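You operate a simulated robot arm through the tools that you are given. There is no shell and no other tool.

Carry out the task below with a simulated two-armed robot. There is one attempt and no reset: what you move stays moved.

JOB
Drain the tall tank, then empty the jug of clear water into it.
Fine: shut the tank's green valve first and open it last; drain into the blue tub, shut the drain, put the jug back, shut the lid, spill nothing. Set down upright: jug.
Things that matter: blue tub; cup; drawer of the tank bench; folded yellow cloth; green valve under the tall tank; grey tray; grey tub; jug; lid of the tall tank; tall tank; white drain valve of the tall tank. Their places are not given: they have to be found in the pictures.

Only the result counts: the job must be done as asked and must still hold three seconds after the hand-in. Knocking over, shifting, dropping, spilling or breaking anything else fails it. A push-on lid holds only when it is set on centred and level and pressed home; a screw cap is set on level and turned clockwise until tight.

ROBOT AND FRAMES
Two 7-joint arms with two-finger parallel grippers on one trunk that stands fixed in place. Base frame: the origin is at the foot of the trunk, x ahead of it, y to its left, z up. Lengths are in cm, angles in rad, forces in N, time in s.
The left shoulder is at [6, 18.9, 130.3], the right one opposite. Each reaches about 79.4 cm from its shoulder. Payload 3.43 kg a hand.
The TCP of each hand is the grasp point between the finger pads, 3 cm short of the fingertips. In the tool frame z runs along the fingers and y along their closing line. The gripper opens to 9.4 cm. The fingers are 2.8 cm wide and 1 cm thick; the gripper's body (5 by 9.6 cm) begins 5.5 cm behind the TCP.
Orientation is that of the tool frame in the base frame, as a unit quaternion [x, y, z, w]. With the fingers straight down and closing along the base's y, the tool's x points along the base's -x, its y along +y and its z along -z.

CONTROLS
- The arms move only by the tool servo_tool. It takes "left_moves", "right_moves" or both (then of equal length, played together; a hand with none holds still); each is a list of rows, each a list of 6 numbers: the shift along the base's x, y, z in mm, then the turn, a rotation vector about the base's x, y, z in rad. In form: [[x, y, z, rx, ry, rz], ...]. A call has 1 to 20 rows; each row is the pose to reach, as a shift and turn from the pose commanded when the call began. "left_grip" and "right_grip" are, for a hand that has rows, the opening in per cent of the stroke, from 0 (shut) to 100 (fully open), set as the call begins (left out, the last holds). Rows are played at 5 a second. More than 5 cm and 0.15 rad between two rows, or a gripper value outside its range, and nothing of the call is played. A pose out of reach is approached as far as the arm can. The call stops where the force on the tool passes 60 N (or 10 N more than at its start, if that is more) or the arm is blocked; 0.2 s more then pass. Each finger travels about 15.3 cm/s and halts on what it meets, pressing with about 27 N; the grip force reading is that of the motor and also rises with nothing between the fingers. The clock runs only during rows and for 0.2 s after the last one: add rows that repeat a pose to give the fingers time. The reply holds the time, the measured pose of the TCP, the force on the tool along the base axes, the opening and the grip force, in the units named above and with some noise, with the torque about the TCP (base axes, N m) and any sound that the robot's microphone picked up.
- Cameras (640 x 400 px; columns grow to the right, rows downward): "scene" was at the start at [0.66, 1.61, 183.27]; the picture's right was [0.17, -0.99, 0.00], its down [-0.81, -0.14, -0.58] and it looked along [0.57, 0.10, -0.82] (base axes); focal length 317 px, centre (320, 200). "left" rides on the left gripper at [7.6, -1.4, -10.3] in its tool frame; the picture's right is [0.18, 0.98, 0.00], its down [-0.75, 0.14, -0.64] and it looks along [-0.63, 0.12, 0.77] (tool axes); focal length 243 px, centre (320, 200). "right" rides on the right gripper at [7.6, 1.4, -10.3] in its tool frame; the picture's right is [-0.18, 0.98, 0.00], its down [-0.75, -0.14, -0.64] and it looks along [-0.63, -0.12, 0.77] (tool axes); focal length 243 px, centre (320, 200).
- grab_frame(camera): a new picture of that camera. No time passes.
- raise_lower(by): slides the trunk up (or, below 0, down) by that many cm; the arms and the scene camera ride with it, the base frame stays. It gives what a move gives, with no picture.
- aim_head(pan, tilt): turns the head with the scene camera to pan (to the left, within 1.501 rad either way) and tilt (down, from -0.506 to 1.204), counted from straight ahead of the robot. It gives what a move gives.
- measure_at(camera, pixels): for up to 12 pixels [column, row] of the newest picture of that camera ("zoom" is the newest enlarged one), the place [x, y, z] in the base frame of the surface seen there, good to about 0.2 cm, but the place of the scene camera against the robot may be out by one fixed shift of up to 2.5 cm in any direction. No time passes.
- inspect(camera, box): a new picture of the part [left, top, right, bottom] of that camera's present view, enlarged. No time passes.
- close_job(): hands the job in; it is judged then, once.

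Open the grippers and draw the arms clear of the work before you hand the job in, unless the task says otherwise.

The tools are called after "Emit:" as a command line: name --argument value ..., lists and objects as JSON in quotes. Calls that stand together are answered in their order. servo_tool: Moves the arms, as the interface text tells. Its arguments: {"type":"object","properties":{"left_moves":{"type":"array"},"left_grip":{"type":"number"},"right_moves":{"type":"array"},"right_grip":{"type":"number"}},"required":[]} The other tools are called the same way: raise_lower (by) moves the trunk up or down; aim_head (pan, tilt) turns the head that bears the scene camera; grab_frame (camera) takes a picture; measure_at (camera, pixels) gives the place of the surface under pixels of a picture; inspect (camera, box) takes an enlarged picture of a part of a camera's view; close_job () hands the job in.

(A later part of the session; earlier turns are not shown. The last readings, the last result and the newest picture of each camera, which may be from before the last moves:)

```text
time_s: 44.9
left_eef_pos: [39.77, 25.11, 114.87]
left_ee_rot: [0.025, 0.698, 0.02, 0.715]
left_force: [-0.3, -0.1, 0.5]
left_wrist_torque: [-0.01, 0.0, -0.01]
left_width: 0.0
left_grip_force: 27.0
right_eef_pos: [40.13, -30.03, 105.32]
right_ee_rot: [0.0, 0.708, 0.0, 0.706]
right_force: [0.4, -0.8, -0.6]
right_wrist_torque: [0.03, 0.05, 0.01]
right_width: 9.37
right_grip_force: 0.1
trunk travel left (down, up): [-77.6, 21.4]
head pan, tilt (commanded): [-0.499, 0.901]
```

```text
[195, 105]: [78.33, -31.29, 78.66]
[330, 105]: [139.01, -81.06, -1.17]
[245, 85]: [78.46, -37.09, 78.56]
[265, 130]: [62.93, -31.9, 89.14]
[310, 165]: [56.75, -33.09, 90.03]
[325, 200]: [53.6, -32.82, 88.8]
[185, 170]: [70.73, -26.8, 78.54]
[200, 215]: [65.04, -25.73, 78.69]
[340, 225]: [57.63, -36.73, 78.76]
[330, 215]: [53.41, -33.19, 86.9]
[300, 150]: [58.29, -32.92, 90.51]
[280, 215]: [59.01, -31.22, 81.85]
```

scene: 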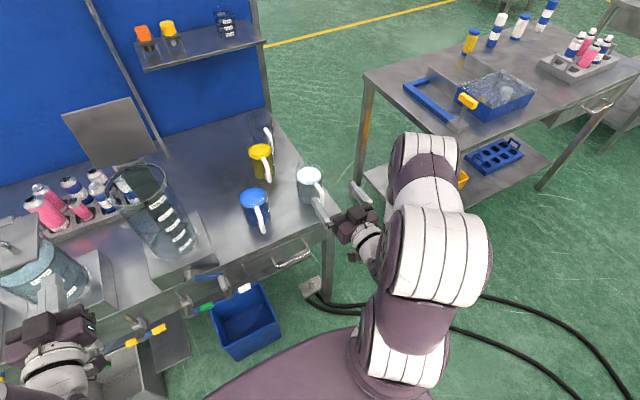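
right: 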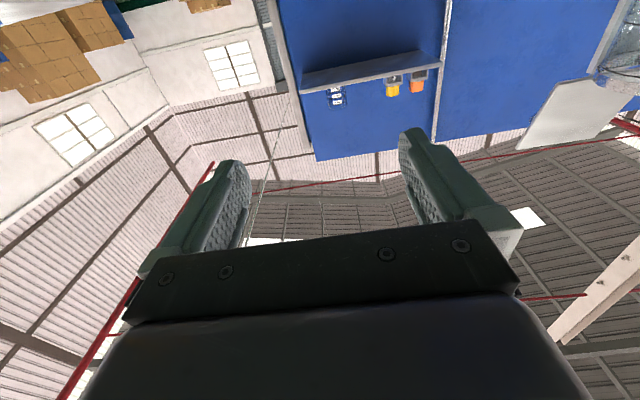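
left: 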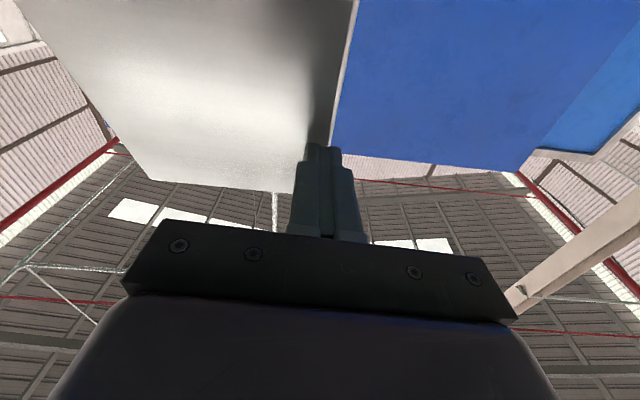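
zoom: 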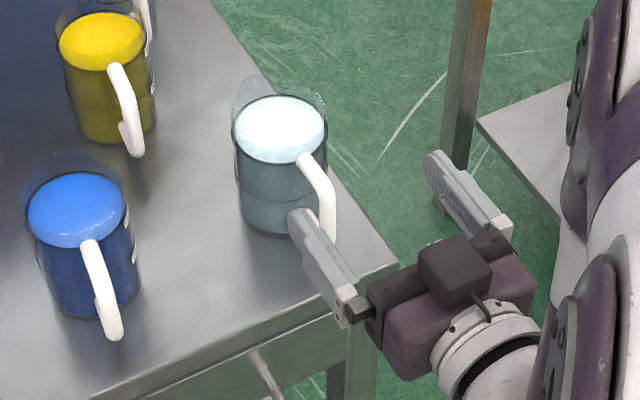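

I'll measure the dark box on the hand and the body to understand the hand's bulk.

Emit:
measure_at --camera "zoom" --pixels '[[455, 260], [440, 285], [475, 285], [430, 330], [400, 340], [390, 290], [490, 240], [335, 285], [315, 240], [470, 200], [480, 330], [440, 180]]'

```text
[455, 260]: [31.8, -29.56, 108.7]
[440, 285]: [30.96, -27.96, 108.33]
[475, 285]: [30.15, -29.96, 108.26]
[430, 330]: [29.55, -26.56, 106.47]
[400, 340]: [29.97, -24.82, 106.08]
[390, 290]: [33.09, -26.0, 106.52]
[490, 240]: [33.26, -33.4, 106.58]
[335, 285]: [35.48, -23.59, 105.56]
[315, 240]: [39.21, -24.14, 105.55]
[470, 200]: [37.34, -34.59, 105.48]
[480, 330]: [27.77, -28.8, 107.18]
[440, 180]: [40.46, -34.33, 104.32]
```

The box sits on top of the hand (up to 4.7 cm above its axis). Now I'll yaw the right hand by +60° and bring it to the right of the jug, still high (z≈105), to test reach.

Emit:
servo_tool --right_moves '[[12, -15, 0, 0, 0, 0.131], [24, -30, 0, 0, 0, 0.262], [36, -45, 0, 0, 0, 0.393], [48, -60, 0, 0, 0, 0.524], [60, -75, 0, 0, 0, 0.655], [72, -90, 0, 0, 0, 0.785], [84, -105, 0, 0, 0, 0.916], [96, -120, 0, 0, 0, 1.047]]'

Emit:
grab_frame --camera "scene"

Emit:
grab_frame --camera "right"

```text
time_s: 46.7
left_eef_pos: [39.7, 24.92, 114.88]
left_ee_rot: [0.026, 0.698, 0.021, 0.715]
left_force: [0.3, 0.4, -0.3]
left_wrist_torque: [0.07, 0.05, 0.02]
left_width: 0.01
left_grip_force: 27.1
right_eef_pos: [49.67, -42.13, 105.33]
right_ee_rot: [-0.354, 0.612, 0.355, 0.611]
right_force: [0.2, 0.2, -0.5]
right_wrist_torque: [0.01, 0.0, 0.0]
right_width: 9.41
right_grip_force: 0.1
trunk travel left (down, up): [-77.6, 21.4]
head pan, tilt (commanded): [-0.499, 0.901]
```

```text
taken
```

scene: 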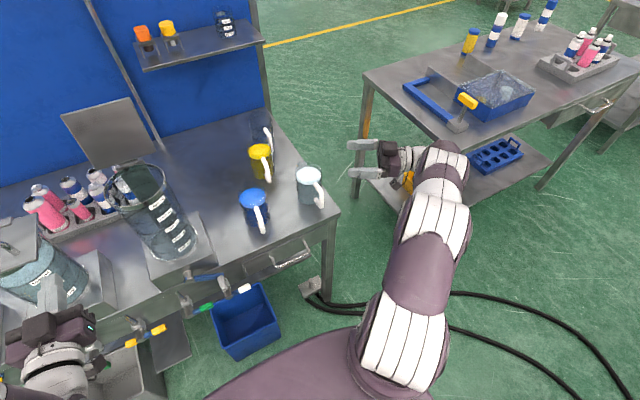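

```text
taken
```

right: 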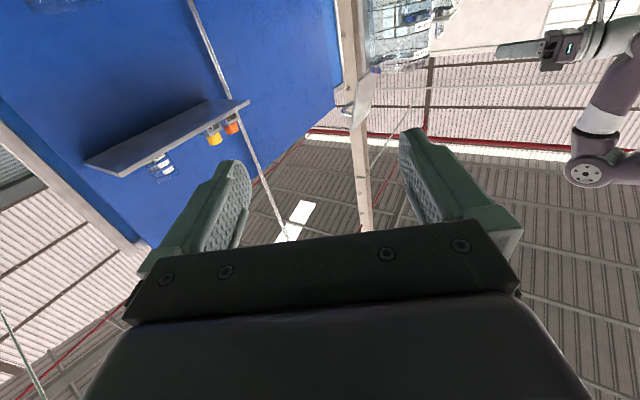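

The right arm reaches that pose. Before grasping I'll dry-run the pour with the empty right hand; first the left hand moves farther left out of the way.

Emit:
servo_tool --left_moves '[[-10, 30, 0, 0, 0, 0], [-20, 60, 0, 0, 0, 0], [-30, 90, 0, 0, 0, 0], [-40, 120, 0, 0, 0, 0]]'

Emit:
servo_tool --right_moves '[[3, 42, 18, 0, 0, 0], [6, 84, 36, 0, 0, 0], [10, 126, 54, 0, 0, 0], [14, 168, 72, 0, 0, 0], [18, 210, 90, 0, 0, 0], [22, 252, 108, 0, 0, 0], [26, 294, 126, 0, 0, 0], [30, 336, 144, 0, 0, 0], [34, 378, 162, 0, 0, 0], [38, 420, 180, 0, 0, 0], [42, 462, 190, 0, 0, 0], [46, 504, 190, 0, 0, 0], [52, 545, 190, 0, 0, 0]]'

Emit:
grab_frame --camera "scene"

```text
time_s: 47.7
left_eef_pos: [35.61, 37.05, 114.93]
left_ee_rot: [0.025, 0.698, 0.02, 0.715]
left_force: [-0.3, -0.5, 1.1]
left_wrist_torque: [0.04, -0.03, 0.0]
left_width: 0.0
left_grip_force: 27.2
right_eef_pos: [49.62, -41.9, 105.5]
right_ee_rot: [-0.353, 0.613, 0.353, 0.612]
right_force: [0.2, -0.7, 0.3]
right_wrist_torque: [0.0, -0.02, -0.03]
right_width: 9.4
right_grip_force: 0.1
trunk travel left (down, up): [-77.6, 21.4]
head pan, tilt (commanded): [-0.499, 0.901]
```

```text
time_s: 50.5
left_eef_pos: [35.56, 36.98, 114.87]
left_ee_rot: [0.025, 0.698, 0.02, 0.715]
left_force: [0.7, 0.7, -0.8]
left_wrist_torque: [0.01, -0.01, -0.03]
left_width: 0.0
left_grip_force: 26.9
right_eef_pos: [54.93, 12.67, 124.51]
right_ee_rot: [-0.353, 0.613, 0.353, 0.612]
right_force: [0.6, 0.7, 0.7]
right_wrist_torque: [0.0, 0.0, -0.04]
right_width: 9.41
right_grip_force: 0.1
trunk travel left (down, up): [-77.6, 21.4]
head pan, tilt (commanded): [-0.499, 0.901]
```

```text
taken
```

scene: 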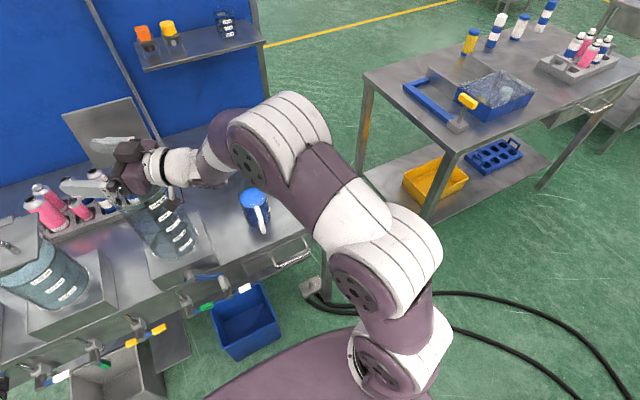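

The pose over the tank is reachable. Now dry-run the roll by up to 2.1 rad about the hand's axis (0.5, 0.866, 0).

Emit:
servo_tool --right_moves '[[0, 0, 0, 0.07, 0.121, 0], [0, 0, 0, 0.14, 0.242, 0], [0, 0, 0, 0.21, 0.364, 0], [0, 0, 0, 0.28, 0.485, 0], [0, 0, 0, 0.35, 0.606, 0], [0, 0, 0, 0.42, 0.727, 0], [0, 0, 0, 0.49, 0.849, 0], [0, 0, 0, 0.56, 0.97, 0], [0, 0, 0, 0.63, 1.091, 0], [0, 0, 0, 0.7, 1.212, 0], [0, 0, 0, 0.77, 1.334, 0], [0, 0, 0, 0.84, 1.455, 0], [0, 0, 0, 0.91, 1.576, 0], [0, 0, 0, 0.98, 1.697, 0], [0, 0, 0, 1.05, 1.819, 0]]'

Emit:
grab_frame --camera "scene"

Emit:
grab_frame --camera "right"

```text
time_s: 53.7
left_eef_pos: [35.53, 37.07, 114.94]
left_ee_rot: [0.026, 0.698, 0.018, 0.715]
left_force: [0.0, 0.3, -0.5]
left_wrist_torque: [-0.02, 0.01, 0.02]
left_width: 0.0
left_grip_force: 27.1
right_eef_pos: [54.88, 12.54, 124.42]
right_ee_rot: [0.357, 0.61, 0.707, -0.004]
right_force: [0.1, 0.3, -0.3]
right_wrist_torque: [0.03, 0.0, -0.01]
right_width: 9.4
right_grip_force: 0.1
trunk travel left (down, up): [-77.6, 21.4]
head pan, tilt (commanded): [-0.499, 0.901]
```

```text
taken
```

scene: 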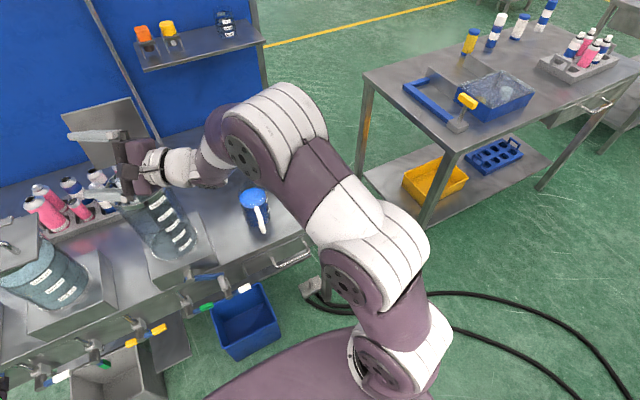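

```text
taken
```

right: 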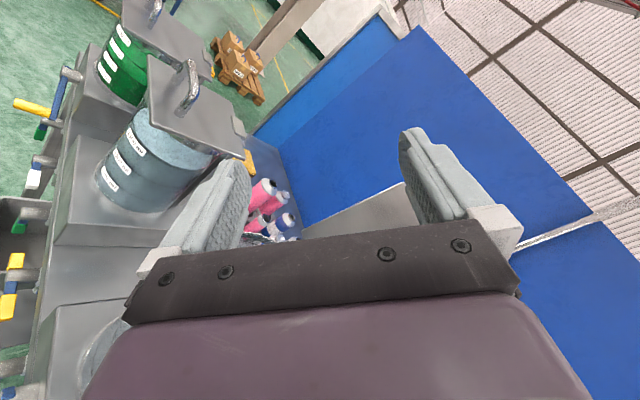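

The 120° roll works. I'll roll back and return to the right of the jug.

Emit:
servo_tool --right_moves '[[0, 0, 0, -0.07, -0.121, 0], [0, 0, 0, -0.14, -0.242, 0], [0, 0, 0, -0.21, -0.364, 0], [0, 0, 0, -0.28, -0.485, 0], [0, 0, 0, -0.35, -0.606, 0], [0, 0, 0, -0.42, -0.727, 0], [0, 0, 0, -0.49, -0.849, 0], [0, 0, 0, -0.56, -0.97, 0], [0, 0, 0, -0.63, -1.091, 0], [0, 0, 0, -0.7, -1.212, 0], [0, 0, 0, -0.77, -1.334, 0], [0, 0, 0, -0.84, -1.455, 0], [0, 0, 0, -0.91, -1.576, 0], [0, 0, 0, -0.98, -1.697, 0], [0, 0, 0, -1.05, -1.819, 0]]'

Emit:
servo_tool --right_moves '[[-6, -41, 0, 0, 0, 0], [-10, -83, 0, 0, 0, 0], [-14, -125, -10, 0, 0, 0], [-18, -167, -28, 0, 0, 0], [-22, -209, -46, 0, 0, 0], [-26, -251, -64, 0, 0, 0], [-30, -293, -82, 0, 0, 0], [-34, -335, -100, 0, 0, 0], [-38, -377, -118, 0, 0, 0], [-42, -419, -136, 0, 0, 0], [-46, -461, -154, 0, 0, 0], [-49, -503, -172, 0, 0, 0], [-52, -545, -190, 0, 0, 0]]'

Emit:
grab_frame --camera "scene"

```text
time_s: 56.9
left_eef_pos: [35.53, 36.89, 114.89]
left_ee_rot: [0.027, 0.698, 0.019, 0.715]
left_force: [-0.1, 0.6, -0.1]
left_wrist_torque: [0.0, 0.04, 0.0]
left_width: 0.0
left_grip_force: 27.0
right_eef_pos: [54.83, 12.58, 124.52]
right_ee_rot: [-0.354, 0.612, 0.353, 0.613]
right_force: [-0.3, -0.8, 0.3]
right_wrist_torque: [0.02, 0.01, -0.01]
right_width: 9.41
right_grip_force: 0.0
trunk travel left (down, up): [-77.6, 21.4]
head pan, tilt (commanded): [-0.499, 0.901]
```

```text
time_s: 59.7
left_eef_pos: [35.48, 36.92, 114.97]
left_ee_rot: [0.026, 0.698, 0.021, 0.715]
left_force: [-0.2, -0.9, -0.1]
left_wrist_torque: [0.03, 0.0, -0.01]
left_width: 0.0
left_grip_force: 27.0
right_eef_pos: [49.64, -42.15, 105.4]
right_ee_rot: [-0.353, 0.612, 0.354, 0.613]
right_force: [-0.1, 0.0, -0.4]
right_wrist_torque: [0.05, 0.0, -0.01]
right_width: 9.39
right_grip_force: 0.1
trunk travel left (down, up): [-77.6, 21.4]
head pan, tilt (commanded): [-0.499, 0.901]
```

```text
taken
```

scene: 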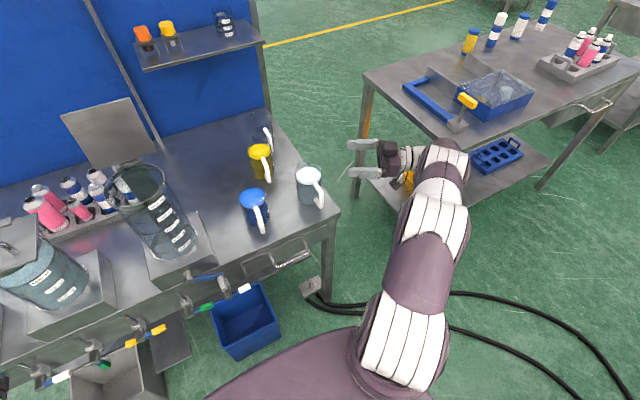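

Now I'll move to the pre-grasp spot (58, −42) still high, then lower the trunk to bring the hand to z≈87.

Emit:
servo_tool --right_moves '[[28, -2, 0, 0, 0, 0], [56, -2, 0, 0, 0, 0], [82, 0, 0, 0, 0, 0]]'

Emit:
raise_lower --by -12

Emit:
grab_frame --camera "scene"

Emit:
grab_frame --camera "right"

```text
time_s: 60.5
left_eef_pos: [35.65, 37.14, 114.9]
left_ee_rot: [0.025, 0.698, 0.021, 0.715]
left_force: [-0.2, -0.1, 0.0]
left_wrist_torque: [-0.03, -0.02, -0.03]
left_width: 0.01
left_grip_force: 27.1
right_eef_pos: [57.05, -41.12, 105.93]
right_ee_rot: [-0.353, 0.612, 0.354, 0.612]
right_force: [-0.2, 0.2, -0.2]
right_wrist_torque: [0.0, 0.01, 0.03]
right_width: 9.42
right_grip_force: 0.0
right hand out of reach, approached as far as the arm can: row 3
trunk travel left (down, up): [-77.6, 21.4]
head pan, tilt (commanded): [-0.499, 0.901]
```

```text
time_s: 62.0
left_eef_pos: [35.6, 37.03, 102.97]
left_ee_rot: [0.025, 0.698, 0.019, 0.715]
left_force: [-0.6, -0.7, -0.1]
left_wrist_torque: [0.02, 0.02, 0.02]
left_width: 0.0
left_grip_force: 27.2
right_eef_pos: [57.05, -41.2, 93.75]
right_ee_rot: [-0.353, 0.613, 0.353, 0.613]
right_force: [0.2, 0.1, -0.3]
right_wrist_torque: [-0.02, 0.05, -0.03]
right_width: 9.39
right_grip_force: 0.1
trunk travel left (down, up): [-65.6, 33.4]
head pan, tilt (commanded): [-0.499, 0.901]
```

```text
taken
```

scene: 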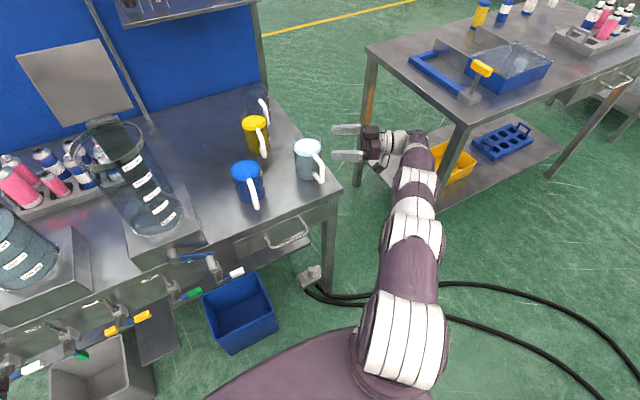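

```text
taken
```

right: 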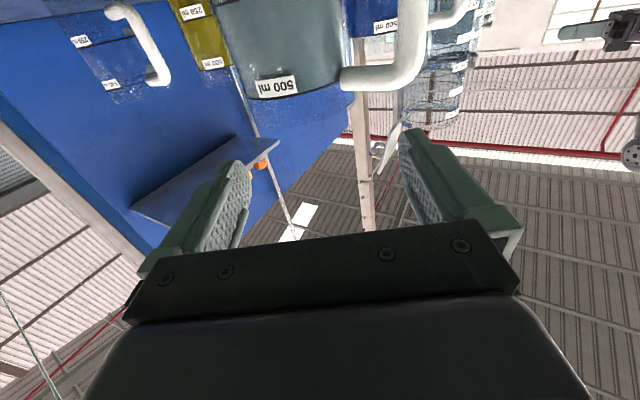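

The jug with its "500 ml" mark and handle are in the right camera's view. I'll lower the trunk 6.9 cm more so that the hand is at z≈86.9 (window height), then measure with the right camera.

Emit:
raise_lower --by -6.9

Emit:
grab_frame --camera "right"

Emit:
grab_frame --camera "scene"

```text
time_s: 63.1
left_eef_pos: [35.51, 36.91, 96.0]
left_ee_rot: [0.025, 0.698, 0.02, 0.715]
left_force: [0.7, -0.4, 1.1]
left_wrist_torque: [0.0, 0.03, 0.03]
left_width: 0.0
left_grip_force: 26.4
right_eef_pos: [57.05, -41.28, 86.84]
right_ee_rot: [-0.354, 0.612, 0.353, 0.612]
right_force: [0.7, 0.2, -0.7]
right_wrist_torque: [0.01, -0.02, -0.01]
right_width: 9.4
right_grip_force: 0.1
trunk travel left (down, up): [-58.7, 40.3]
head pan, tilt (commanded): [-0.499, 0.901]
```

```text
taken
```

right: 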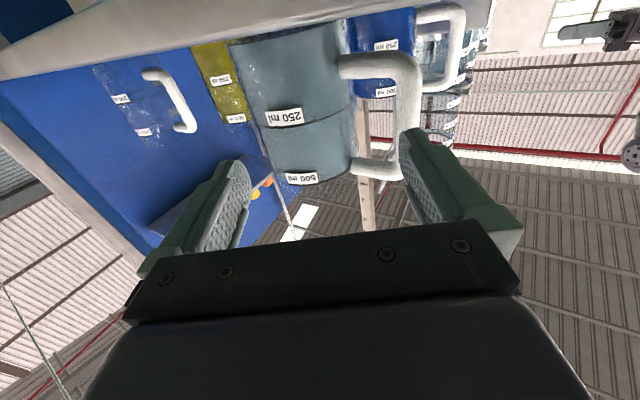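

```text
taken
```

scene: 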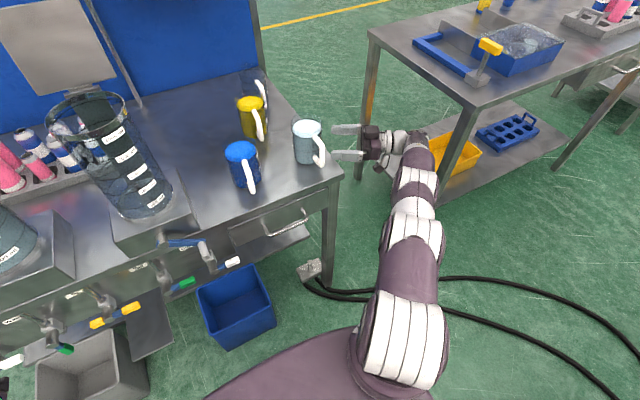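

I'll enlarge this and measure the jug's sides and handle in the right camera's frame.

Emit:
inspect --camera "right" --box '[180, 0, 500, 200]'

Emit:
measure_at --camera "zoom" --pixels '[[115, 120], [150, 200], [170, 320], [250, 120], [260, 200], [290, 300], [330, 100], [345, 200], [340, 300], [370, 130], [450, 200], [380, 325]]'

Emit:
measure_at --camera "zoom" --pixels '[[430, 125], [470, 150], [465, 270], [425, 320], [440, 200], [475, 200], [350, 330], [360, 345], [200, 340], [290, 350], [480, 300], [130, 330]]'

```text
2.00 times, centred on (340, 100) of right
```

zoom: 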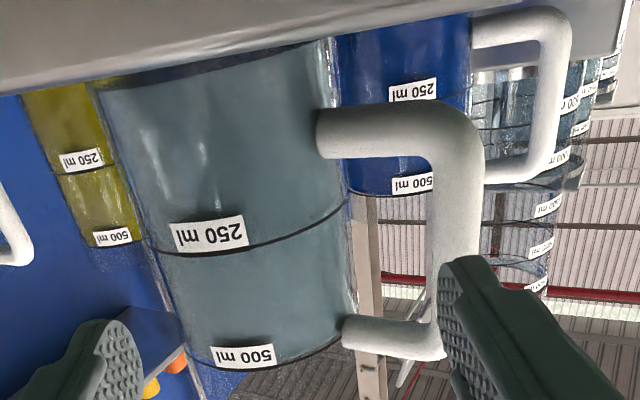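

```text
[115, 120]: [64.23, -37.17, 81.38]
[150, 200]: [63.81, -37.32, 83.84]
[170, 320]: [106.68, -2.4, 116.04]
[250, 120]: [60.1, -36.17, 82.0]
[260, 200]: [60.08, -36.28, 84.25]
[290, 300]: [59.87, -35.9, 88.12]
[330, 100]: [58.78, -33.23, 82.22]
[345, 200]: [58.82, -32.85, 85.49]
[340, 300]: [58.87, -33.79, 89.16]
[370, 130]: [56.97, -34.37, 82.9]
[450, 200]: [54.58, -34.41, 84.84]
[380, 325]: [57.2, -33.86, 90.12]
```

```text
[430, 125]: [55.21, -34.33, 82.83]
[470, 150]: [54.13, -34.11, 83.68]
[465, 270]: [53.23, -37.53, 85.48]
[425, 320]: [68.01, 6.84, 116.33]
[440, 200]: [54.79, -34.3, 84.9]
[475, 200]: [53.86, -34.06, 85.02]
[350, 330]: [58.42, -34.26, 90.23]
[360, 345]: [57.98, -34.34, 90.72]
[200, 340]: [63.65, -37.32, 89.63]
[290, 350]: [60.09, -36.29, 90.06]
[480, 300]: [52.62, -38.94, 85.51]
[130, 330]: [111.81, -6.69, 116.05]
```

Fit from the right camera: jug axis (62.96, −33.2), radius 4.17; handle bar inner edge leaves about 0.5–0.8 cm for the left finger. I'll trim yaw to 57° and settle at the pre-grasp point (58.05, −40.75), checking where the commanded pose really is.

Emit:
servo_tool --right_moves '[[1, 7, 0, 0, 0, -0.026], [2, 14, 0, 0, 0, -0.052], [2, 14, 0, 0, 0, -0.052]]'

Emit:
grab_frame --camera "right"

```text
time_s: 63.9
left_eef_pos: [35.59, 36.89, 95.86]
left_ee_rot: [0.024, 0.698, 0.021, 0.715]
left_force: [1.1, 0.5, 1.0]
left_wrist_torque: [0.01, 0.01, 0.01]
left_width: 0.0
left_grip_force: 26.6
right_eef_pos: [57.27, -39.87, 86.89]
right_ee_rot: [-0.337, 0.622, 0.337, 0.622]
right_force: [-1.4, -1.6, 1.3]
right_wrist_torque: [0.1, -0.02, 0.09]
right_width: 9.39
right_grip_force: 0.1
trunk travel left (down, up): [-58.7, 40.3]
head pan, tilt (commanded): [-0.499, 0.901]
```

```text
taken
```

right: 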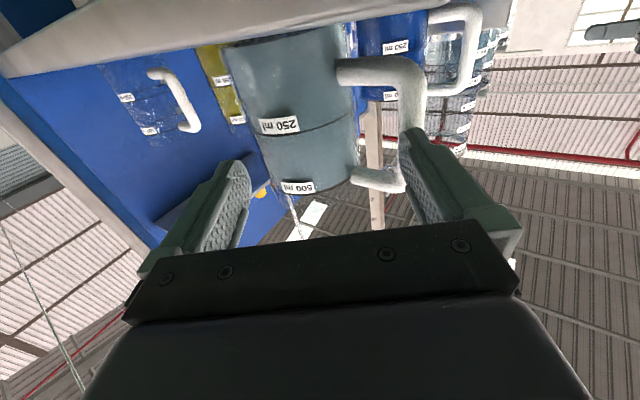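

A slight force reading suggests the left fingertip is near the handle bar. I'll back off along the hand's axis and shift sideways to centre.

Emit:
servo_tool --right_moves '[[-5.5, -8.4, 0, 0, 0, 0], [0, -12, 0, 0, 0, 0], [5.8, -15.7, 0, 0, 0, 0], [5.8, -15.7, 0, 0, 0, 0]]'

Emit:
grab_frame --camera "right"

Emit:
inspect --camera "scene" --box '[260, 90, 420, 210]'

```text
time_s: 64.9
left_eef_pos: [35.62, 36.97, 96.06]
left_ee_rot: [0.024, 0.698, 0.021, 0.715]
left_force: [0.7, -0.4, -0.1]
left_wrist_torque: [0.04, 0.0, 0.0]
left_width: 0.0
left_grip_force: 27.0
right_eef_pos: [57.82, -41.48, 86.88]
right_ee_rot: [-0.338, 0.621, 0.338, 0.622]
right_force: [0.9, 0.7, 0.1]
right_wrist_torque: [-0.03, 0.0, -0.01]
right_width: 9.38
right_grip_force: 0.0
trunk travel left (down, up): [-58.7, 40.3]
head pan, tilt (commanded): [-0.499, 0.901]
```

```text
taken
```

right: 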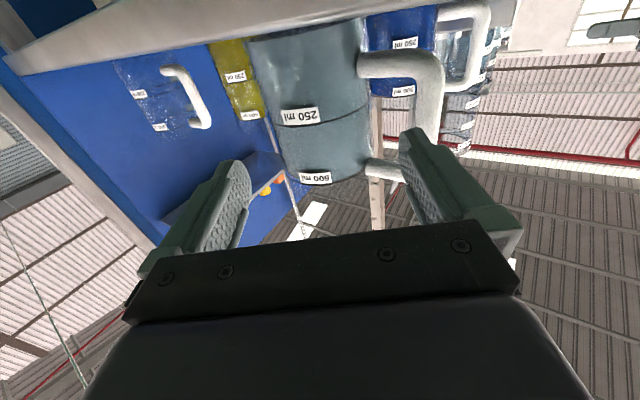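

```text
3.33 times, centred on (340, 150) of scene
```

zoom: 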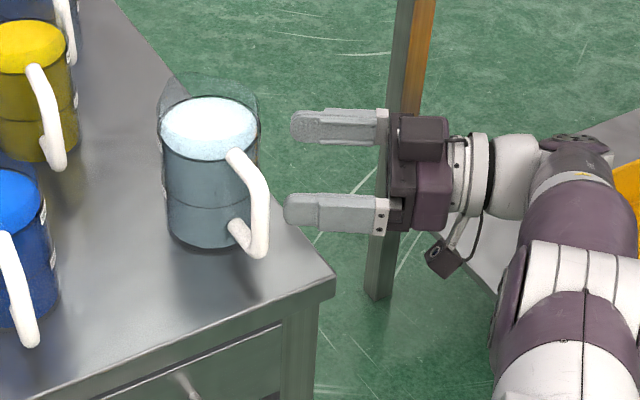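

Now the lateral offset is about −0.2 cm, and I can see the camera hangs below the hand off the bench edge. I'll re-measure the jug from here to confirm it has not moved.

Emit:
inspect --camera "right" --box '[180, 0, 500, 200]'

Emit:
measure_at --camera "zoom" --pixels '[[160, 120], [180, 200], [260, 120], [280, 260], [360, 150], [370, 250], [330, 200], [220, 300], [480, 180], [470, 240], [410, 130], [400, 340]]'

```text
2.00 times, centred on (340, 100) of right
```

zoom: 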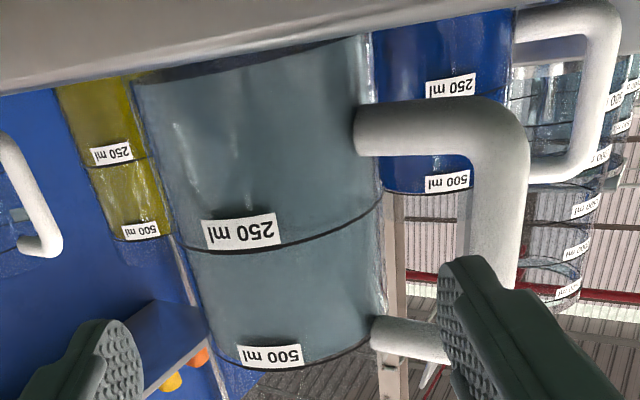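

```text
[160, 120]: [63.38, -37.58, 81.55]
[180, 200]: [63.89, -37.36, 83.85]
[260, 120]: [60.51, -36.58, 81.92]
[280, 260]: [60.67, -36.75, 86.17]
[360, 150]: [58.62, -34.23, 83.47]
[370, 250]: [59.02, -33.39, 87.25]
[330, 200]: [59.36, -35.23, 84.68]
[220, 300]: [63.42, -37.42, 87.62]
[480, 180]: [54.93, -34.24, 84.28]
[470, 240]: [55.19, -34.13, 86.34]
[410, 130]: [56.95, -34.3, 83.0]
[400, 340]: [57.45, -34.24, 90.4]
```

The jug is where fitted (63.0, −33.3). I'll advance along the hand's axis in two stages, first 45 mm, and check forces.

Emit:
servo_tool --right_moves '[[8.2, 12.6, 0, 0, 0, 0], [16.4, 25.2, 0, 0, 0, 0], [24.5, 37.8, 0, 0, 0, 0], [24.5, 37.8, 0, 0, 0, 0]]'

Emit:
grab_frame --camera "right"

Emit:
inspect --camera "scene" --box '[260, 90, 420, 210]'

```text
time_s: 65.9
left_eef_pos: [35.58, 37.14, 95.95]
left_ee_rot: [0.026, 0.698, 0.02, 0.715]
left_force: [0.5, -0.5, 1.3]
left_wrist_torque: [0.02, -0.01, -0.01]
left_width: 0.0
left_grip_force: 26.8
right_eef_pos: [60.44, -37.67, 86.88]
right_ee_rot: [-0.338, 0.621, 0.337, 0.621]
right_force: [-0.1, -0.8, -0.3]
right_wrist_torque: [0.03, -0.03, -0.02]
right_width: 9.4
right_grip_force: 0.0
trunk travel left (down, up): [-58.7, 40.3]
head pan, tilt (commanded): [-0.499, 0.901]
```

```text
taken
```

right: 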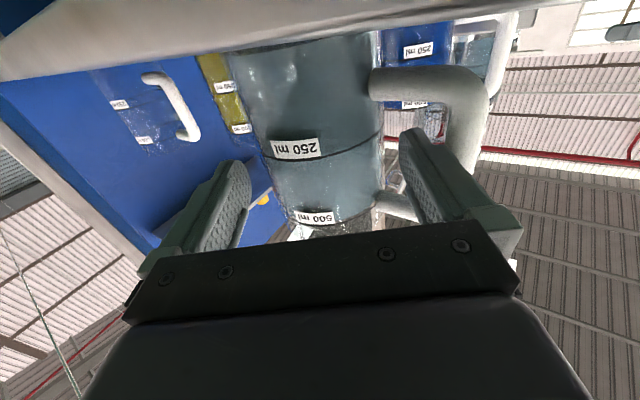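

```text
3.33 times, centred on (340, 150) of scene
```

zoom: 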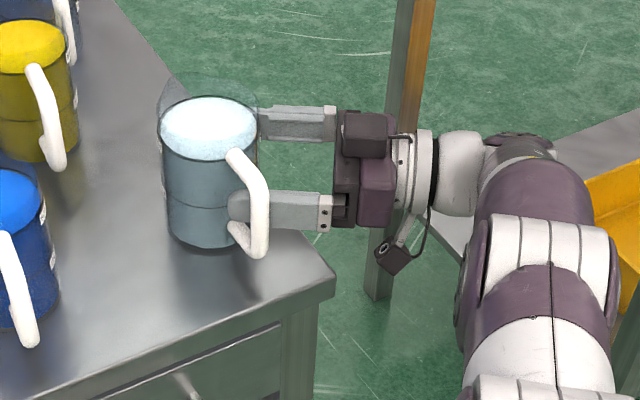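

The left finger passes cleanly through the handle window. I'll advance the remaining ~34 mm to put the jug's axis 1.6 cm ahead of the TCP.

Emit:
servo_tool --right_moves '[[5.6, 10.1, 0, 0, 0, 0], [11.2, 20.2, 0, 0, 0, 0], [16.9, 30.3, 0, 0, 0, 0], [16.9, 30.3, 0, 0, 0, 0]]'

Emit:
grab_frame --camera "right"

Emit:
inspect --camera "scene" --box '[260, 90, 420, 210]'

```text
time_s: 66.9
left_eef_pos: [35.62, 36.91, 96.08]
left_ee_rot: [0.025, 0.698, 0.02, 0.715]
left_force: [-0.1, 0.0, 0.6]
left_wrist_torque: [-0.01, 0.0, 0.01]
left_width: 0.0
left_grip_force: 26.4
right_eef_pos: [62.17, -34.59, 86.8]
right_ee_rot: [-0.337, 0.621, 0.337, 0.622]
right_force: [0.4, -0.5, -0.1]
right_wrist_torque: [0.01, 0.0, 0.04]
right_width: 9.36
right_grip_force: 0.0
trunk travel left (down, up): [-58.7, 40.3]
head pan, tilt (commanded): [-0.499, 0.901]
```

```text
taken
```

right: 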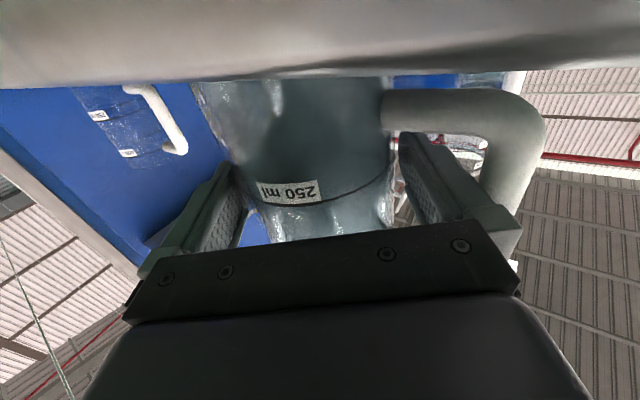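

```text
3.33 times, centred on (340, 150) of scene
```

zoom: 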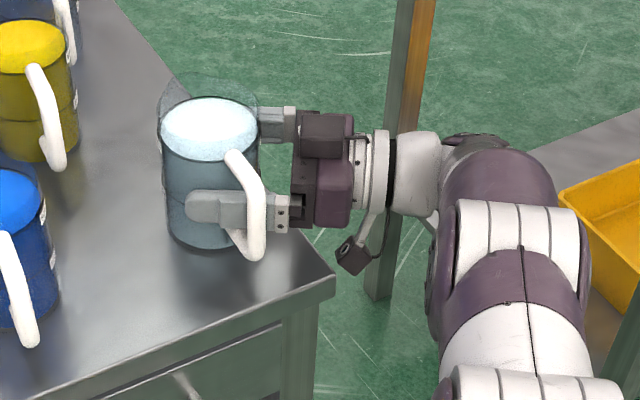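

Fingers straddle the jug with no contact, left finger inside the handle. I'll close the gripper and hold.

Emit:
servo_tool --right_moves '[[0, 0, 0, 0, 0, 0], [0, 0, 0, 0, 0, 0], [0, 0, 0, 0, 0, 0], [0, 0, 0, 0, 0, 0], [0, 0, 0, 0, 0, 0]]' --right_grip 0

Emit:
grab_frame --camera "right"

Emit:
inspect --camera "scene" --box '[260, 90, 420, 210]'

```text
time_s: 68.1
left_eef_pos: [35.66, 36.88, 95.95]
left_ee_rot: [0.025, 0.698, 0.02, 0.715]
left_force: [-0.4, 0.8, 0.2]
left_wrist_torque: [-0.02, -0.07, -0.01]
left_width: 0.0
left_grip_force: 27.4
right_eef_pos: [62.06, -34.69, 86.82]
right_ee_rot: [-0.337, 0.622, 0.337, 0.621]
right_force: [-0.6, -0.9, 0.3]
right_wrist_torque: [-0.15, -0.07, -0.03]
right_width: 8.3
right_grip_force: 27.3
trunk travel left (down, up): [-58.7, 40.3]
head pan, tilt (commanded): [-0.499, 0.901]
```

```text
taken
```

right: 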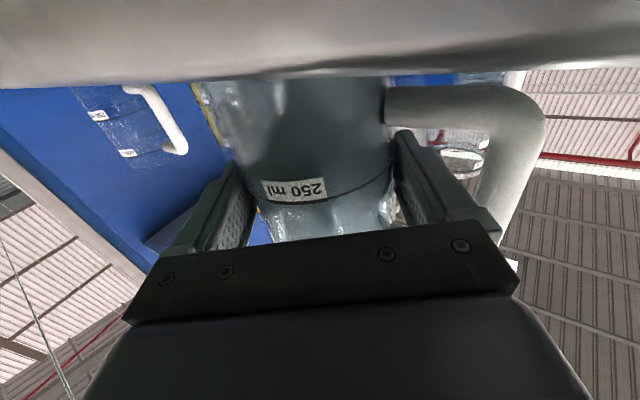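

```text
3.33 times, centred on (340, 150) of scene
```

zoom: 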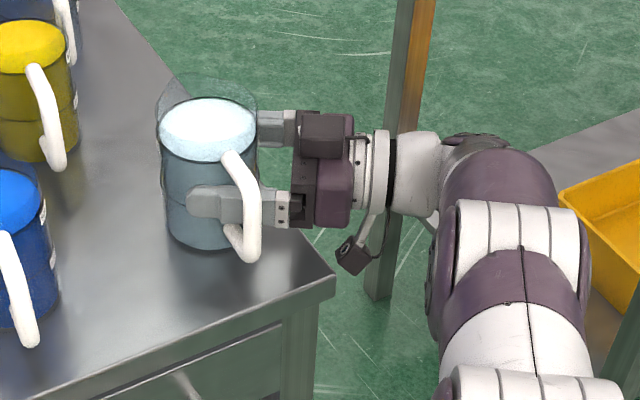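

Gripped at width 8.3 cm. I'll lift a little by raising the trunk 3 cm and check that the jug comes up level.

Emit:
raise_lower --by 3

Emit:
inspect --camera "scene" --box '[260, 90, 420, 210]'

Emit:
grab_frame --camera "right"

```text
time_s: 68.8
left_eef_pos: [35.78, 37.01, 99.04]
left_ee_rot: [0.025, 0.699, 0.02, 0.715]
left_force: [0.6, -0.3, 0.0]
left_wrist_torque: [-0.02, 0.01, 0.0]
left_width: 0.0
left_grip_force: 27.0
right_eef_pos: [62.01, -34.61, 89.63]
right_ee_rot: [-0.337, 0.622, 0.338, 0.621]
right_force: [0.3, -0.4, -4.8]
right_wrist_torque: [-0.05, -0.05, -0.01]
right_width: 8.29
right_grip_force: 27.0
trunk travel left (down, up): [-61.7, 37.3]
head pan, tilt (commanded): [-0.499, 0.901]
```

```text
3.33 times, centred on (340, 150) of scene
```

zoom: 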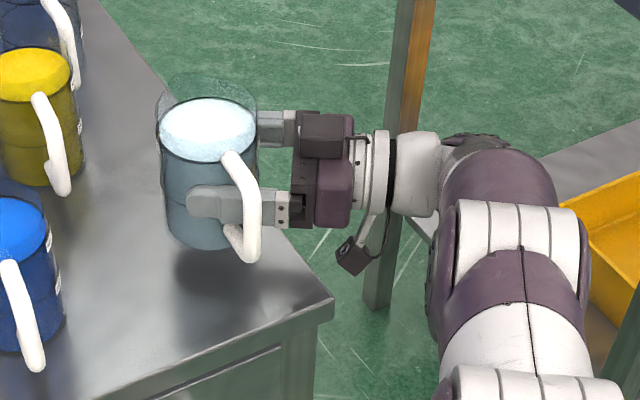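

```text
taken
```

right: 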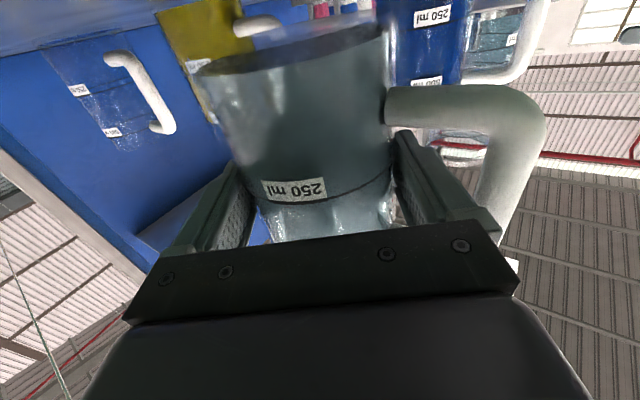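

The jug is lifted level (≈4.8 N weight). I'll raise the trunk by 16 cm more.

Emit:
raise_lower --by 16

Emit:
grab_frame --camera "scene"

Emit:
inspect --camera "scene" --box '[260, 90, 420, 210]'

```text
time_s: 70.7
left_eef_pos: [35.66, 36.96, 114.95]
left_ee_rot: [0.025, 0.698, 0.02, 0.715]
left_force: [0.2, 0.0, 0.1]
left_wrist_torque: [0.03, 0.01, -0.02]
left_width: 0.0
left_grip_force: 27.2
right_eef_pos: [62.06, -34.69, 105.64]
right_ee_rot: [-0.336, 0.622, 0.338, 0.621]
right_force: [-0.1, 0.5, -6.3]
right_wrist_torque: [-0.07, -0.08, 0.02]
right_width: 8.28
right_grip_force: 27.2
trunk travel left (down, up): [-77.7, 21.3]
head pan, tilt (commanded): [-0.499, 0.901]
```

```text
taken
```

scene: 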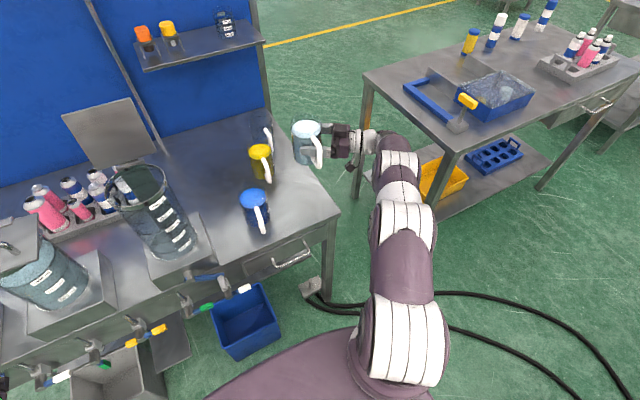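

```text
3.33 times, centred on (340, 150) of scene
```

zoom: 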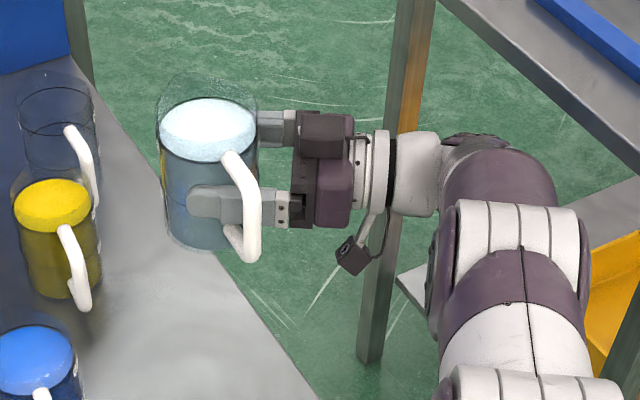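

The jug is clear of the bench. I'll carry it smoothly toward the tank, rising, in two gentle calls.

Emit:
servo_tool --right_moves '[[-0.8, 4.7, 1.7, 0, 0, 0], [-2.3, 14.1, 5.2, 0, 0, 0], [-4.7, 28.3, 10.4, 0, 0, 0], [-7.8, 47.1, 17.4, 0, 0, 0], [-11.3, 68.3, 25.2, 0, 0, 0], [-14.8, 89.5, 33.1, 0, 0, 0], [-18.3, 110.7, 40.9, 0, 0, 0], [-21.8, 131.9, 48.7, 0, 0, 0], [-25.4, 153.1, 56.6, 0, 0, 0], [-28.9, 174.3, 64.4, 0, 0, 0], [-32, 193.1, 71.3, 0, 0, 0], [-34.3, 207.2, 76.6, 0, 0, 0], [-35.9, 216.7, 80, 0, 0, 0], [-37, 223.7, 82.7, 0, 0, 0], [-37.4, 226, 83.5, 0, 0, 0]]'

Emit:
grab_frame --camera "scene"

```text
time_s: 73.9
left_eef_pos: [35.73, 36.97, 114.96]
left_ee_rot: [0.025, 0.698, 0.021, 0.715]
left_force: [0.5, 1.3, -0.4]
left_wrist_torque: [0.02, 0.02, 0.02]
left_width: 0.02
left_grip_force: 27.0
right_eef_pos: [58.38, -11.97, 114.24]
right_ee_rot: [-0.336, 0.622, 0.337, 0.621]
right_force: [-0.3, 0.9, -4.5]
right_wrist_torque: [-0.09, -0.02, -0.02]
right_width: 8.27
right_grip_force: 26.6
trunk travel left (down, up): [-77.7, 21.3]
head pan, tilt (commanded): [-0.499, 0.901]
```

```text
taken
```

scene: 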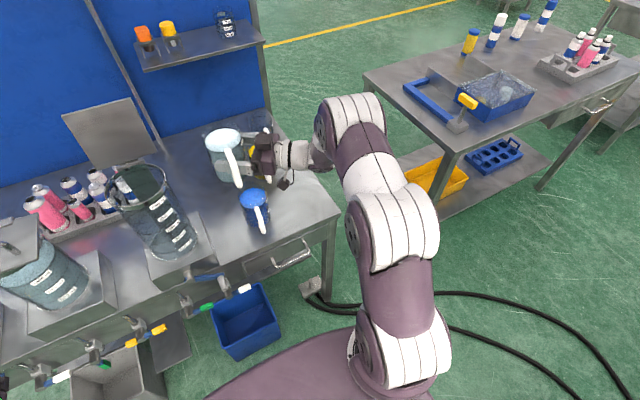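

Level and steady. Second half: up to z≈123 and over to the front-left of the tank opening.

Emit:
servo_tool --right_moves '[[0, 5, 6, 0, 0, 0], [-2, 15, 16, 0, 0, 0], [-4, 30, 28, 0, 0, 0], [-7, 48, 42, 0, 0, 0], [-10, 68, 56, 0, 0, 0], [-13, 89, 68, 0, 0, 0], [-17, 110, 78, 0, 0, 0], [-21, 131, 85, 0, 0, 0], [-25, 152, 88, 0, 0, 0], [-29, 173, 88, 0, 0, 0], [-33, 193, 88, 0, 0, 0], [-36, 212, 88, 0, 0, 0], [-38.5, 227, 88, 0, 0, 0], [-40, 238, 88, 0, 0, 0], [-41, 244, 88, 0, 0, 0], [-41, 244, 88, 0, 0, 0]]'

Emit:
aim_head --pan 0.1 --tilt 0.8

Emit:
grab_frame --camera "scene"

Emit:
grab_frame --camera "right"

```text
time_s: 77.3
left_eef_pos: [35.7, 36.97, 114.86]
left_ee_rot: [0.025, 0.698, 0.021, 0.715]
left_force: [-0.1, 0.1, 0.0]
left_wrist_torque: [0.0, -0.03, -0.01]
left_width: 0.0
left_grip_force: 27.0
right_eef_pos: [54.16, 12.48, 122.93]
right_ee_rot: [-0.337, 0.622, 0.337, 0.621]
right_force: [-0.6, 1.2, -6.4]
right_wrist_torque: [-0.08, -0.05, 0.01]
right_width: 8.28
right_grip_force: 26.8
trunk travel left (down, up): [-77.7, 21.3]
head pan, tilt (commanded): [-0.499, 0.901]
```

```text
time_s: 78.3
left_eef_pos: [35.66, 36.97, 114.99]
left_ee_rot: [0.026, 0.699, 0.019, 0.715]
left_force: [-0.4, 0.6, -0.2]
left_wrist_torque: [-0.01, 0.01, -0.02]
left_width: 0.0
left_grip_force: 27.1
right_eef_pos: [54.21, 12.4, 122.9]
right_ee_rot: [-0.337, 0.621, 0.337, 0.622]
right_force: [-0.2, 0.8, -5.1]
right_wrist_torque: [-0.07, -0.04, 0.03]
right_width: 8.31
right_grip_force: 27.1
trunk travel left (down, up): [-77.7, 21.3]
head pan, tilt (commanded): [0.099, 0.799]
```

```text
taken
```

scene: 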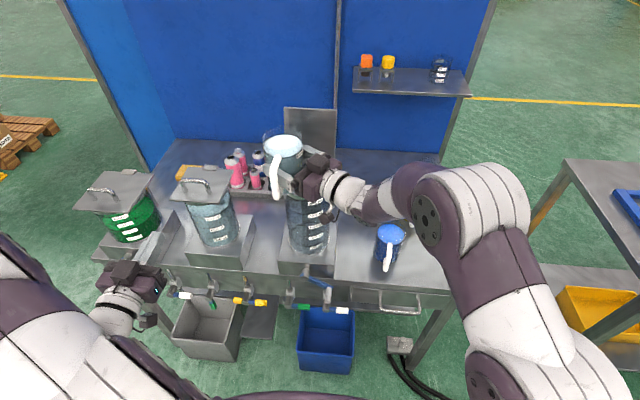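

```text
taken
```

right: 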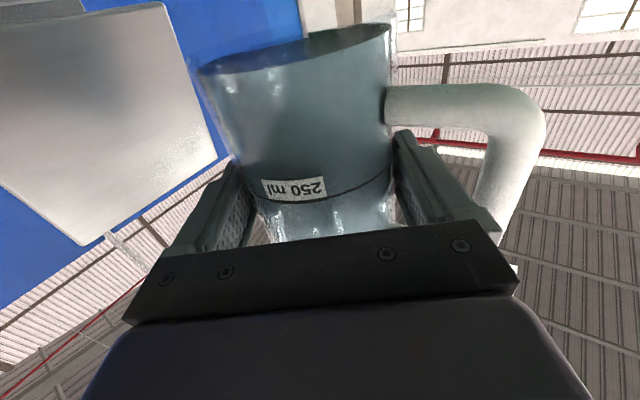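

The jug hovers over the tank's front-left. I'll enlarge to verify its position relative to the tank opening.

Emit:
inspect --camera "scene" --box '[240, 100, 360, 260]'

Emit:
measure_at --camera "zoom" --pixels '[[250, 95], [290, 125], [300, 110], [290, 240], [345, 250], [360, 230], [300, 260], [330, 270], [270, 245], [250, 250], [320, 60], [380, 60]]'

```text
2.50 times, centred on (300, 180) of scene
```

zoom: 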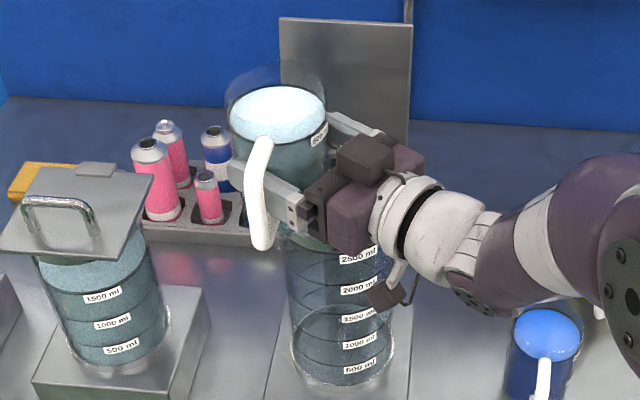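

```text
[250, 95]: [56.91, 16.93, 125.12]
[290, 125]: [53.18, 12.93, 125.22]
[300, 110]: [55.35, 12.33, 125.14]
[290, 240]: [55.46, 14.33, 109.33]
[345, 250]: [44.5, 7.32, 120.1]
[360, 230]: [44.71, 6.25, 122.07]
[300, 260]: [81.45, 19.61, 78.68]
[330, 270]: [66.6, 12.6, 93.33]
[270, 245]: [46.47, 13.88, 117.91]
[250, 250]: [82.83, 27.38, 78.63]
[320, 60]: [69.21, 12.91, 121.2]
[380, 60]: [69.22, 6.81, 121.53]
```

The geometry is right: tank centre ≈(60.3, 10.5), jug's lip will be ~2 cm short of it. I'll begin the pour: tilt to 40° about the hand's axis while keeping the lip over the opening.

Emit:
servo_tool --right_moves '[[-3.7, 2.4, 0, 0.0476, 0.0732, 0], [-7.0, 4.6, 0, 0.0951, 0.1464, 0], [-10.1, 6.5, 0, 0.1427, 0.2197, 0], [-12.8, 8.3, 0, 0.1903, 0.2929, 0], [-14.0, 9.1, -3, 0.214, 0.3295, 0], [-15.2, 9.9, -6, 0.2378, 0.3661, 0], [-16.2, 10.5, -9, 0.2616, 0.4027, 0], [-17.1, 11.1, -12, 0.2854, 0.4393, 0], [-17.9, 11.7, -15.2, 0.3092, 0.4759, 0], [-18.7, 12.2, -18.5, 0.3329, 0.5125, 0], [-19.3, 12.6, -21.8, 0.3567, 0.5492, 0], [-19.9, 12.9, -25, 0.3805, 0.5858, 0]]'

Emit:
inspect --camera "scene" --box '[240, 100, 360, 260]'

Emit:
grab_frame --camera "right"

```text
time_s: 80.9
left_eef_pos: [35.67, 37.07, 114.92]
left_ee_rot: [0.025, 0.698, 0.021, 0.715]
left_force: [1.2, 0.0, -0.4]
left_wrist_torque: [-0.01, -0.01, -0.01]
left_width: 0.01
left_grip_force: 26.7
right_eef_pos: [52.22, 13.85, 120.38]
right_ee_rot: [-0.104, 0.7, 0.531, 0.467]
right_force: [1.0, 0.4, -4.7]
right_wrist_torque: [-0.08, -0.08, 0.01]
right_width: 8.31
right_grip_force: 27.5
trunk travel left (down, up): [-77.7, 21.3]
head pan, tilt (commanded): [0.099, 0.799]
```

```text
2.50 times, centred on (300, 180) of scene
```

zoom: 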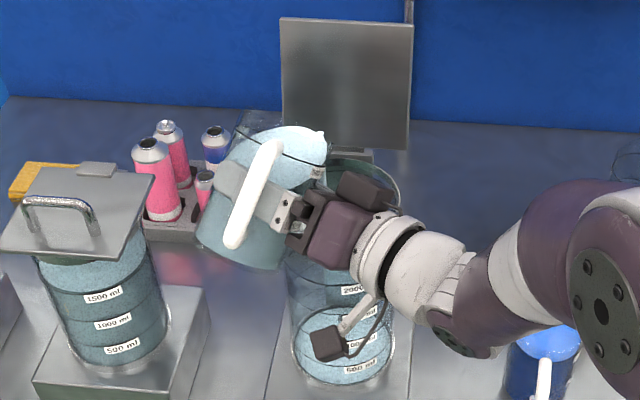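

```text
taken
```

right: 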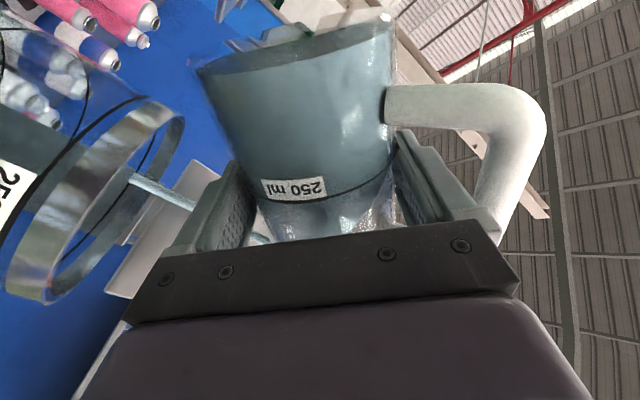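

A stream is running from the lip into the tank opening and the tank shows water inside. I'll continue slowly to 80°.

Emit:
servo_tool --right_moves '[[-0.4, 0.3, -2, 0.0238, 0.0366, 0], [-0.7, 0.5, -4, 0.0476, 0.0732, 0], [-0.9, 0.6, -5.5, 0.0713, 0.1098, 0], [-1.0, 0.7, -7, 0.0951, 0.1464, 0], [-1.0, 0.7, -8, 0.1189, 0.183, 0], [-0.9, 0.6, -9, 0.1427, 0.2197, 0], [-0.7, 0.5, -9.5, 0.1665, 0.2563, 0], [-0.4, 0.3, -10, 0.1903, 0.2929, 0], [0, 0, -9.3, 0.214, 0.3295, 0], [0.5, -0.3, -8.5, 0.2378, 0.3661, 0], [1.2, -0.8, -7.3, 0.2616, 0.4027, 0], [1.9, -1.2, -6, 0.2854, 0.4393, 0], [2.8, -1.8, -4.5, 0.3092, 0.4759, 0], [3.7, -2.4, -3, 0.3329, 0.5125, 0], [4.7, -3.0, -1.5, 0.3567, 0.5492, 0], [5.8, -3.7, 0, 0.3805, 0.5858, 0]]'

Emit:
inspect --camera "scene" --box '[240, 100, 360, 260]'

Emit:
grab_frame --camera "right"

```text
time_s: 84.3
left_eef_pos: [35.7, 36.96, 114.99]
left_ee_rot: [0.026, 0.698, 0.019, 0.715]
left_force: [0.4, -0.3, -0.9]
left_wrist_torque: [-0.01, 0.03, -0.01]
left_width: 0.01
left_grip_force: 26.6
right_eef_pos: [52.68, 13.38, 120.33]
right_ee_rot: [0.142, 0.693, 0.658, 0.258]
right_force: [0.1, -0.6, -1.1]
right_wrist_torque: [-0.05, -0.02, -0.01]
right_width: 8.25
right_grip_force: 27.3
trunk travel left (down, up): [-77.7, 21.3]
head pan, tilt (commanded): [0.099, 0.799]
```

```text
2.50 times, centred on (300, 180) of scene
```

zoom: 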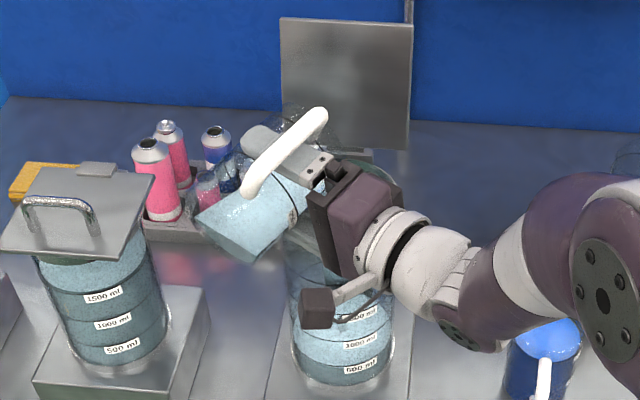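

```text
taken
```

right: 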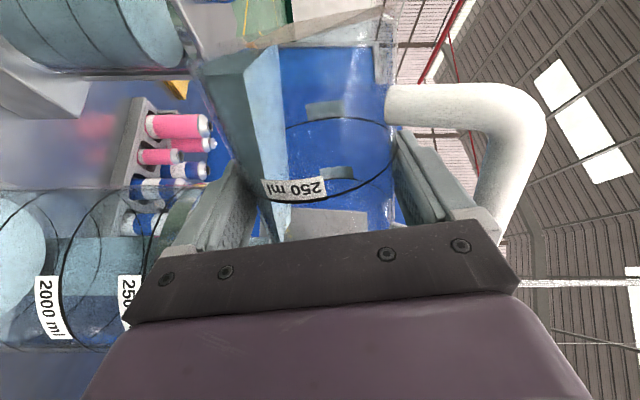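

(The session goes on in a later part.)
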